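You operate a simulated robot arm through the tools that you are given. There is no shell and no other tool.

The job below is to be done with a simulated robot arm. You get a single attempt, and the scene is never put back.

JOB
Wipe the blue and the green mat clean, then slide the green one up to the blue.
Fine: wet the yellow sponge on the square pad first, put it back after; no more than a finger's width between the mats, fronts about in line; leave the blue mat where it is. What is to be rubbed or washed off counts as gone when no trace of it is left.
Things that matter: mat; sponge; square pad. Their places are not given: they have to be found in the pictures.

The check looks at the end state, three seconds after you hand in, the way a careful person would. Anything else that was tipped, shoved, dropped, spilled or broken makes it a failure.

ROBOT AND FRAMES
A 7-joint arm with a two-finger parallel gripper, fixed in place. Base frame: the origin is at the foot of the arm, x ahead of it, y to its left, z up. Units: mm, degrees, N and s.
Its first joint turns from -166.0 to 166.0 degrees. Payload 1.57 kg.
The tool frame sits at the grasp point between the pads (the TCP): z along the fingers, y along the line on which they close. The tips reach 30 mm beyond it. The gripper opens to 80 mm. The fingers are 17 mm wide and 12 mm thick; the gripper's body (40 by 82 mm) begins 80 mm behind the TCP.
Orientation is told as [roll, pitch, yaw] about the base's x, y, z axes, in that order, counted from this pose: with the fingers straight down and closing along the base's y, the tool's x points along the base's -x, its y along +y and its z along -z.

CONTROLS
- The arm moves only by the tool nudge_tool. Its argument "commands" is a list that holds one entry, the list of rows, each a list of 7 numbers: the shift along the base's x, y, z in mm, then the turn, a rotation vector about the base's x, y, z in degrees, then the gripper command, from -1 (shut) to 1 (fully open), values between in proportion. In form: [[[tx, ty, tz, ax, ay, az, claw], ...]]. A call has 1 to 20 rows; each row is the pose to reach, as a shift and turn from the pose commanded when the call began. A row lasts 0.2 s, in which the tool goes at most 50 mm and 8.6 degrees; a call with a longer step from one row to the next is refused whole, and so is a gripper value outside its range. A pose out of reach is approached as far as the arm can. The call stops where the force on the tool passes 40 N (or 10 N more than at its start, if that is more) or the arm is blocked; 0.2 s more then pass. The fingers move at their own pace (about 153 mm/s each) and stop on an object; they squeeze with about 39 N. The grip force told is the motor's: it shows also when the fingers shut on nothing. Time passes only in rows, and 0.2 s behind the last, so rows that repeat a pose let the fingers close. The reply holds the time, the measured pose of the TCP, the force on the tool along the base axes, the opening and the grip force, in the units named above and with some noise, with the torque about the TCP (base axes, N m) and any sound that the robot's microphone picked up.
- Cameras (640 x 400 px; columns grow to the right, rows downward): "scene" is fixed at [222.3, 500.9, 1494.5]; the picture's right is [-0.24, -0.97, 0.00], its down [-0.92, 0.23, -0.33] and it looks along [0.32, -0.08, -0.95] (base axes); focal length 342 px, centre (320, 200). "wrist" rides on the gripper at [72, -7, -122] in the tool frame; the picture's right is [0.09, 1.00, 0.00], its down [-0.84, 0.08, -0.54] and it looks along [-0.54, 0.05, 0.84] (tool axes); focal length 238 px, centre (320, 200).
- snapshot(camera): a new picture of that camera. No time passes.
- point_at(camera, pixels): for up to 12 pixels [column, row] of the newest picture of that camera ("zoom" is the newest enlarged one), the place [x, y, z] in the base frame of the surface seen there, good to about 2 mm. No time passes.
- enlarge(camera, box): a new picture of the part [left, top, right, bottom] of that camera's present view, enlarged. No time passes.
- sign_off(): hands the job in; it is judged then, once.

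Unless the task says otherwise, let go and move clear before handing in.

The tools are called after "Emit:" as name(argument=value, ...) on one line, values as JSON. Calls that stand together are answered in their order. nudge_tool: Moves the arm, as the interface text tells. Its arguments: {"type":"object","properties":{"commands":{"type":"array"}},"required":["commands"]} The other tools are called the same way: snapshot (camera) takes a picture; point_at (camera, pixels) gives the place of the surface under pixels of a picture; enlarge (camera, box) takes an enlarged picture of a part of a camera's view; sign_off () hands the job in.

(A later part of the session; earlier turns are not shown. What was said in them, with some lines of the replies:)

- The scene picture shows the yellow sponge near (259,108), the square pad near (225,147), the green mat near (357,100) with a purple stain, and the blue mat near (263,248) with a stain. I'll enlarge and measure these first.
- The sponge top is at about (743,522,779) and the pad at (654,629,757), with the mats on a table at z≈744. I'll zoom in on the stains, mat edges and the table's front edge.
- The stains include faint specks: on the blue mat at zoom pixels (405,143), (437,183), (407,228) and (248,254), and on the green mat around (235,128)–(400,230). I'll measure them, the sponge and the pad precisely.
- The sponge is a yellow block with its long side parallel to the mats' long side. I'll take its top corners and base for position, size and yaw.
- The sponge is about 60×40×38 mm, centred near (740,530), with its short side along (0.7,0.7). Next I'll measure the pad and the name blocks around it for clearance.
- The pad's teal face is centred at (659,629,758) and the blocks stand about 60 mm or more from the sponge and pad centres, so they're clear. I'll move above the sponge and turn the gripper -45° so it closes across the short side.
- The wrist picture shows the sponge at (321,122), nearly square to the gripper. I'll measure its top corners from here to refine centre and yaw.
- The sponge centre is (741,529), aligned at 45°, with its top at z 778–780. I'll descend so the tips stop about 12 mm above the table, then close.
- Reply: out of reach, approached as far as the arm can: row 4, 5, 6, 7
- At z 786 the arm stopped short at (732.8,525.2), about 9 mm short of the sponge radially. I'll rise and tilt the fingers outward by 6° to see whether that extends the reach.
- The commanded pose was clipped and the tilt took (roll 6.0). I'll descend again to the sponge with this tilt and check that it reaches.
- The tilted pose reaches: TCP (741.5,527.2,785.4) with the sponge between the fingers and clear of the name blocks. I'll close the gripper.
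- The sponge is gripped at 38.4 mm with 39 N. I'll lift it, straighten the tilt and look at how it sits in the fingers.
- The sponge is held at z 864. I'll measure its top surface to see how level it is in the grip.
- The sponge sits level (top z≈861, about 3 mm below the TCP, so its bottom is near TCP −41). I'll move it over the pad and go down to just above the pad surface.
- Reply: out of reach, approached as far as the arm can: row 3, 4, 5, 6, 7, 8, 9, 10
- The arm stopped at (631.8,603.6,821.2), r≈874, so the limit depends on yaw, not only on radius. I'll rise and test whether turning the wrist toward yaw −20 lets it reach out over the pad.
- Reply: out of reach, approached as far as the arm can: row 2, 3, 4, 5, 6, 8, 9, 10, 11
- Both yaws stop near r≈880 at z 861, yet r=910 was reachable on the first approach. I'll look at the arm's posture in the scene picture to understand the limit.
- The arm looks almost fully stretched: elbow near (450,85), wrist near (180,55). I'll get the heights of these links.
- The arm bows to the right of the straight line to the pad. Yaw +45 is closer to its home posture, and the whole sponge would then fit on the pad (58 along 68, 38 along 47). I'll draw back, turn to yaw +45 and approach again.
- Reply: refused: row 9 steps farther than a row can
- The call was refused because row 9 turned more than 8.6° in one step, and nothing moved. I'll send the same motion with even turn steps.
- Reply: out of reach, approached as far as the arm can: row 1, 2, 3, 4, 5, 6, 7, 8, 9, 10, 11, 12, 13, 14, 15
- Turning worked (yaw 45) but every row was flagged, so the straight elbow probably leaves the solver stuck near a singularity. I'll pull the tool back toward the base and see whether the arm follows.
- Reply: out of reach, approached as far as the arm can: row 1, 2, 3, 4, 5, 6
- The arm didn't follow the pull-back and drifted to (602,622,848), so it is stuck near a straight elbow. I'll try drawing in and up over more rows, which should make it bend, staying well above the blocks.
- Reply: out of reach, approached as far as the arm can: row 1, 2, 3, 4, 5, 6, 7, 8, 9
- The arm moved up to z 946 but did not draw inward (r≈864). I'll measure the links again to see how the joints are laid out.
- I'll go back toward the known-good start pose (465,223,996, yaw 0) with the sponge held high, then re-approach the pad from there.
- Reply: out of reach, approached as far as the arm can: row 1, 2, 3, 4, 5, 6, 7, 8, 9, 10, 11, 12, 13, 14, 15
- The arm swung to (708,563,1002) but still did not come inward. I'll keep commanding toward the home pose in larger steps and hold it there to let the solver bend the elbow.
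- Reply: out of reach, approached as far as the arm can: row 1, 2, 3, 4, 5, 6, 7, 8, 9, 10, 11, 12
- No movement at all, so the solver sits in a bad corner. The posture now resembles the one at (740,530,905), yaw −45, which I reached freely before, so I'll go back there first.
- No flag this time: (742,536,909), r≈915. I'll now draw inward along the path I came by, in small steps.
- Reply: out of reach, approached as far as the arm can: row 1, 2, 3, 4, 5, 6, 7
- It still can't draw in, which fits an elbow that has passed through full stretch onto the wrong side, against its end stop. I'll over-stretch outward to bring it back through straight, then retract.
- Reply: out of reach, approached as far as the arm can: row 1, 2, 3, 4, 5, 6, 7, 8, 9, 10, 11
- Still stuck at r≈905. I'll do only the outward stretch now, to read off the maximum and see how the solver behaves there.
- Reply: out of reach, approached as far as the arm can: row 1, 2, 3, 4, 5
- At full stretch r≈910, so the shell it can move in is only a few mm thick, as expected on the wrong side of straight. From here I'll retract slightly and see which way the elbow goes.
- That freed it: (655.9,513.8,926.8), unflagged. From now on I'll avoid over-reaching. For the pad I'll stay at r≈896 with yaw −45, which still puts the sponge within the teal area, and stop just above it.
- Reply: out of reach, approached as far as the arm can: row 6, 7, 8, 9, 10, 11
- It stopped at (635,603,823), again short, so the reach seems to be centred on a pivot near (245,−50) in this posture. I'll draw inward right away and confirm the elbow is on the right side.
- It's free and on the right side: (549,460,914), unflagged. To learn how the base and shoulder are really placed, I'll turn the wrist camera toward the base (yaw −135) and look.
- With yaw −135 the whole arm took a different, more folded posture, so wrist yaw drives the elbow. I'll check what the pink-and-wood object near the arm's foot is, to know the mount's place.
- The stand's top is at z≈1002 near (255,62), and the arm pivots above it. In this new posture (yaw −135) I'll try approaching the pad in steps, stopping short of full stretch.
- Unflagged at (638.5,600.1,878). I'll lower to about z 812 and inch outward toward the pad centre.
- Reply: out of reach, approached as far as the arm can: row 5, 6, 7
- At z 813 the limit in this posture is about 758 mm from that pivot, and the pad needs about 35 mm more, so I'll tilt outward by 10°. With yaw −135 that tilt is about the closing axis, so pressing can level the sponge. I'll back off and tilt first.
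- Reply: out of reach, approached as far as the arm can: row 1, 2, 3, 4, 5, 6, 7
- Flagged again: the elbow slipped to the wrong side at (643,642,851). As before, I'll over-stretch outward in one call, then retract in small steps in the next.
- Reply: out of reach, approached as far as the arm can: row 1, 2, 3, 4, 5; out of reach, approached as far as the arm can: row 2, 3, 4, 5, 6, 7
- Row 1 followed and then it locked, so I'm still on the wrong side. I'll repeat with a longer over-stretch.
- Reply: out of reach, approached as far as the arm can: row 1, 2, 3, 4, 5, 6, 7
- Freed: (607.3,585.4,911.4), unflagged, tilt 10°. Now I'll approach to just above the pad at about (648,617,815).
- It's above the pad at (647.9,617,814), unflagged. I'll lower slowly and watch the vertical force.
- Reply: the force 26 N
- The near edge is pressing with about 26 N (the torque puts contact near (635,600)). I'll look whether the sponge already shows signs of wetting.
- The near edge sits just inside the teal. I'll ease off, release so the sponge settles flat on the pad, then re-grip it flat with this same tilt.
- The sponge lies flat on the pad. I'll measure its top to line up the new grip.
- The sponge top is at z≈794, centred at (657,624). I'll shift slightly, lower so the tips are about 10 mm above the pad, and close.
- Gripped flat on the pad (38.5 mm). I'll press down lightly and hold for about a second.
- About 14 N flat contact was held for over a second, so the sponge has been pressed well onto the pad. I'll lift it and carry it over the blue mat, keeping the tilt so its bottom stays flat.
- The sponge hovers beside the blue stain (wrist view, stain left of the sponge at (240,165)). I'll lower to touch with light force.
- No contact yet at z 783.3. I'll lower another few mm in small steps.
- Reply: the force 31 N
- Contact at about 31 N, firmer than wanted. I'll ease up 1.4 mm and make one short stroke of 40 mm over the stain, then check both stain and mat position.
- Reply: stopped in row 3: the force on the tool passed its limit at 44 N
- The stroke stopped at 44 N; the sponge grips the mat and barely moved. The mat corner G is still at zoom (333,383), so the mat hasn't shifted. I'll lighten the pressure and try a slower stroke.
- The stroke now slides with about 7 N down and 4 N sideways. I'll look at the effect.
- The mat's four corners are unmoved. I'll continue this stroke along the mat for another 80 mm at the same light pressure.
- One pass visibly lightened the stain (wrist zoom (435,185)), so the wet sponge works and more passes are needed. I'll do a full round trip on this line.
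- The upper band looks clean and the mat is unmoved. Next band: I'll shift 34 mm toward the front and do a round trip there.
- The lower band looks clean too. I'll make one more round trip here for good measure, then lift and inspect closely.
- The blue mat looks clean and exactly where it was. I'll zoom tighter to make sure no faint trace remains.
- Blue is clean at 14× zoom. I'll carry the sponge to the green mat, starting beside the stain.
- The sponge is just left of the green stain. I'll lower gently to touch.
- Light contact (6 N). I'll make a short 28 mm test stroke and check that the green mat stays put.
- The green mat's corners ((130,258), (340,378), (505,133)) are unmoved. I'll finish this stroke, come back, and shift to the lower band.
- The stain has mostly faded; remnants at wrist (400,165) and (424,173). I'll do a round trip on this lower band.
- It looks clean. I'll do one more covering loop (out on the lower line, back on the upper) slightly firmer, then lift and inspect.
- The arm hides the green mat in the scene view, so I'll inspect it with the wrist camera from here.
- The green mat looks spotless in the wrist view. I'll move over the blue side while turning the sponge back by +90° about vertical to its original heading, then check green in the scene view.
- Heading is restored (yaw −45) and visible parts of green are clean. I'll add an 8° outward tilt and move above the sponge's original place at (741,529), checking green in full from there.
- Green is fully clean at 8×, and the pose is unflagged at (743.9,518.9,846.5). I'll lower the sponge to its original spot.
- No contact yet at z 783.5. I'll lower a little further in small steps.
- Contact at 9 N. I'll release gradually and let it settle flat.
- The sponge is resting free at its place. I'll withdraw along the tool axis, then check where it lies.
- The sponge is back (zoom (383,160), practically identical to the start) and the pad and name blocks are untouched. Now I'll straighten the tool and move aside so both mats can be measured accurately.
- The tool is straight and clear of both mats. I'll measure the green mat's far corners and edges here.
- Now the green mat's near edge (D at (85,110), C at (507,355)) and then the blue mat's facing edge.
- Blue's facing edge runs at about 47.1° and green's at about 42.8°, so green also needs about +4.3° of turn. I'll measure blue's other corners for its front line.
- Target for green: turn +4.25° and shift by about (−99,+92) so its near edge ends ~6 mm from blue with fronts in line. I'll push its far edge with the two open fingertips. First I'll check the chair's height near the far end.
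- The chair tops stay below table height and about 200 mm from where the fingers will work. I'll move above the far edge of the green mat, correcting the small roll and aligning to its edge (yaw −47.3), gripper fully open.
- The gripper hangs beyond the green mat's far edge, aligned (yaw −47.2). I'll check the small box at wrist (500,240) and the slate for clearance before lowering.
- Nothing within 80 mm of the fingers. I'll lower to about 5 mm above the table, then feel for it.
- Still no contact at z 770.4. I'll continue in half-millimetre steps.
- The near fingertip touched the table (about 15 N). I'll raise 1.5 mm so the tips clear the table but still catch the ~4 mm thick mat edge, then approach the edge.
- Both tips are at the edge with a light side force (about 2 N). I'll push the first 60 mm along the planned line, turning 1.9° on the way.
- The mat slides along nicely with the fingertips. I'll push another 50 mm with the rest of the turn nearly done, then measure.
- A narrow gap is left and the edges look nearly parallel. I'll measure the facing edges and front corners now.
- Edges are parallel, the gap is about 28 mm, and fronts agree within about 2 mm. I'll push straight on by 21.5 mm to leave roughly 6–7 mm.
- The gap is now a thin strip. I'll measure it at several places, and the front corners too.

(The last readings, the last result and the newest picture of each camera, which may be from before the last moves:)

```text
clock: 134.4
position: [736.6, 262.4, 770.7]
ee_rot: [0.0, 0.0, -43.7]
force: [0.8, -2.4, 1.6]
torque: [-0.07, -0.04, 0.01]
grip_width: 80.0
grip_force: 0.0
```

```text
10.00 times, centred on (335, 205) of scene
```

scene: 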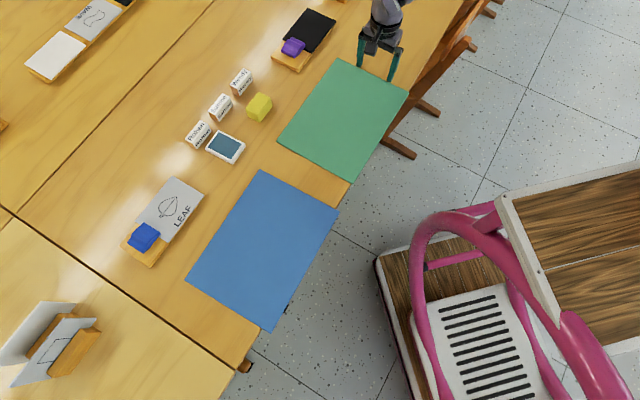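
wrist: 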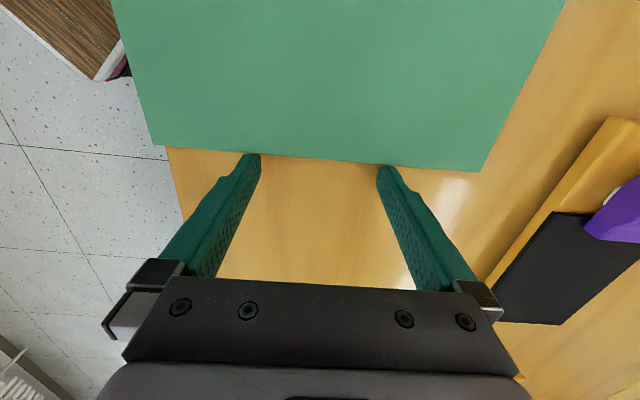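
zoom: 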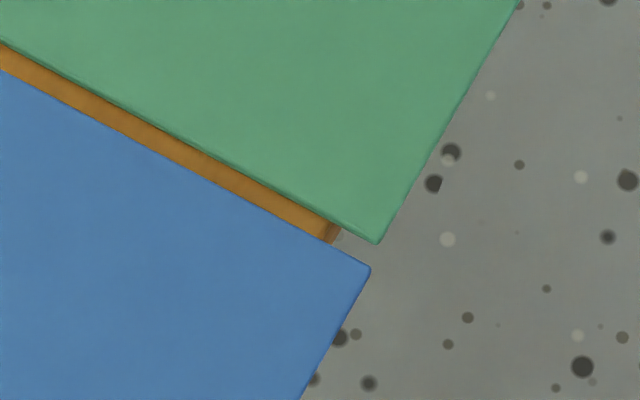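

The gap is about 7 mm along its length, the fronts match within about 2 mm, and blue's corners are unchanged. I'll back the fingers off the edge, lift, and return to the start area.

Emit:
nudge_tool(commands=[[[3.7, -3.4, 0, 0, 0, 0, 1], [8, -7.5, 0, 0, 0, 0, 1], [14.6, -13.7, 0, 0, 0, 0, 1], [14.6, -13.7, 20, 0, 0, 0, 1], [14.6, -13.7, 55, 0, 0, 0, 1], [0, -15, 95, 0, 0, 0, 1], [-30, -17, 125, 0, 0, 0, 1], [-65, -20, 150, 0, 0, 0, 1], [-100, -23, 175, 0, 0, 0, 1], [-135, -26, 195, 0, 0, 0, 1], [-170, -30, 210, 0, 0, 0, 1], [-205, -34, 220, 0, 0, 0, 1], [-240, -37, 225, 0, 0, 0, 1], [-270, -40, 225, 0, 0, 0, 1], [-270, -40, 225, 0, 0, 0, 1]]])

Emit:
snapshot(camera="scene")

Emit:
enlarge(camera="scene", box=[180, 40, 420, 340])

Emit:
enlarge(camera="scene", box=[255, 50, 415, 220])

```text
clock: 137.7
position: [466.5, 222.9, 994.4]
ee_rot: [0.0, 0.0, -43.7]
force: [-0.2, -0.4, 1.2]
torque: [0.01, -0.01, 0.0]
grip_width: 80.1
grip_force: 0.0
```

```text
taken
```

scene: 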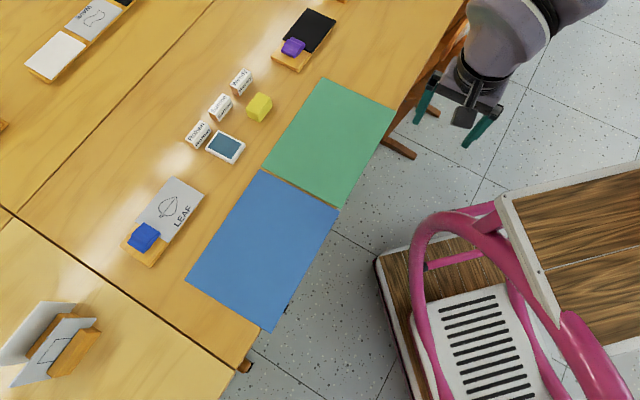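

```text
1.33 times, centred on (300, 190) of scene
```

zoom: 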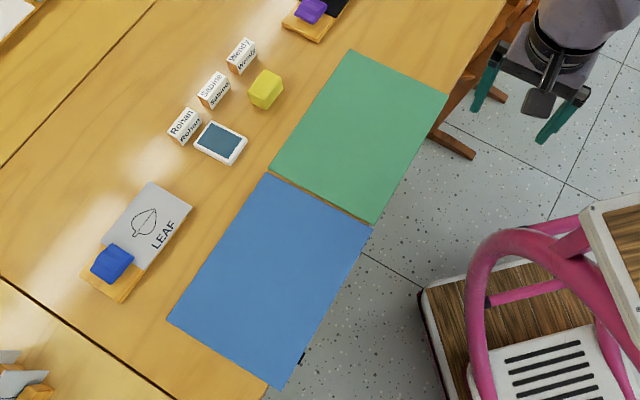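

```text
2.35 times, centred on (335, 135) of scene
```

zoom: 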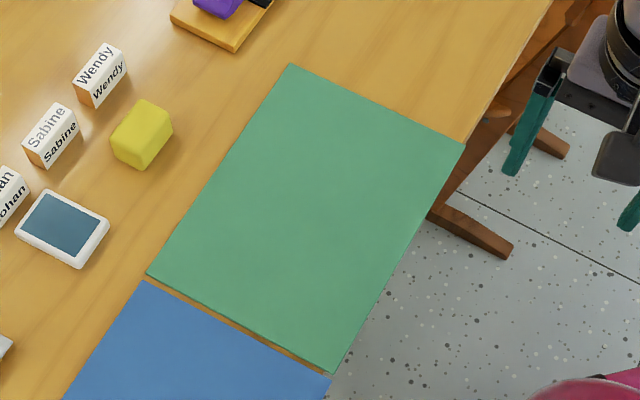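

The mats now lie side by side with fronts in line, and everything else looks untouched. I'll do a last close inspection for traces and confirm the gap.

Emit:
enlarge(camera="scene", box=[295, 105, 365, 155])

Emit:
enlarge(camera="scene", box=[225, 215, 305, 285])

Emit:
enlarge(camera="scene", box=[255, 155, 305, 195])

Emit:
point_at(camera="zoom", pixels=[[95, 120], [200, 175], [300, 228], [400, 280], [90, 155], [200, 212], [300, 264], [400, 316], [500, 335], [500, 368]])

```text
8.00 times, centred on (330, 130) of scene
```

zoom: 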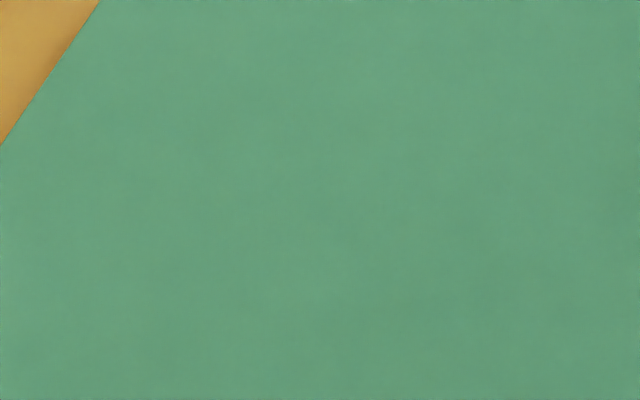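

```text
5.71 times, centred on (265, 250) of scene
```

zoom: 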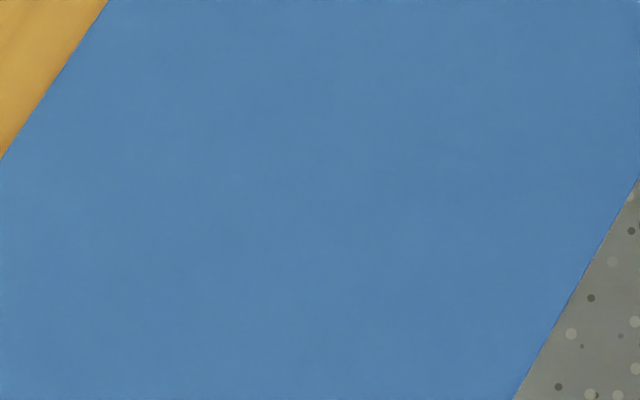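

```text
10.00 times, centred on (280, 175) of scene
```

zoom: 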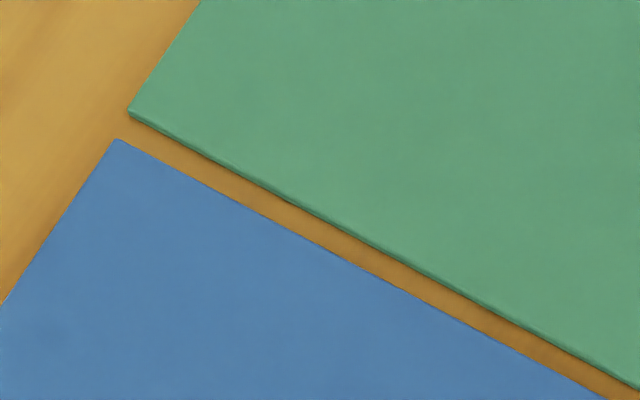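

```text
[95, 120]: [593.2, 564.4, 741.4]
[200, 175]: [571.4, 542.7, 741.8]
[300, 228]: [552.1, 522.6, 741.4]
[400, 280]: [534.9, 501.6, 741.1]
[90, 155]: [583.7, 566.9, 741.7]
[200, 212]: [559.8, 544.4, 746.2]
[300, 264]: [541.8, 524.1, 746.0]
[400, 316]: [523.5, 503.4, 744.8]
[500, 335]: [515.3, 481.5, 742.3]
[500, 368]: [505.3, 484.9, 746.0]
```

Both mats show no trace of stain at close zoom and the strip between them is about 6–7 mm. Fronts are in line, blue is unmoved, the sponge is back in place, and the arm is clear with an open gripper. I'll hand in.

Emit:
sign_off()

```text
The job is handed in.
```

The job is handed in: both mats are wiped clean, and the green mat now sits next to the blue one.

- **Cleaning:** I wet the sponge on the square pad by pressing it flat there for about a second. After wiping, neither mat showed any trace of stain in close-up pictures.
- **Mats:** The gap between them is about 6–7 mm along the whole edge, and the fronts line up within about 2 mm. The blue mat did not move.
- **Sponge:** It is back where it started, within a couple of millimetres and facing the same way.
- **Everything else:** The pad, name blocks and other items looked untouched in the last pictures. The gripper is open and the arm is clear of the table.

The arm got stuck at full stretch several times while reaching for the pad. Those moves were high above the table and touched nothing.
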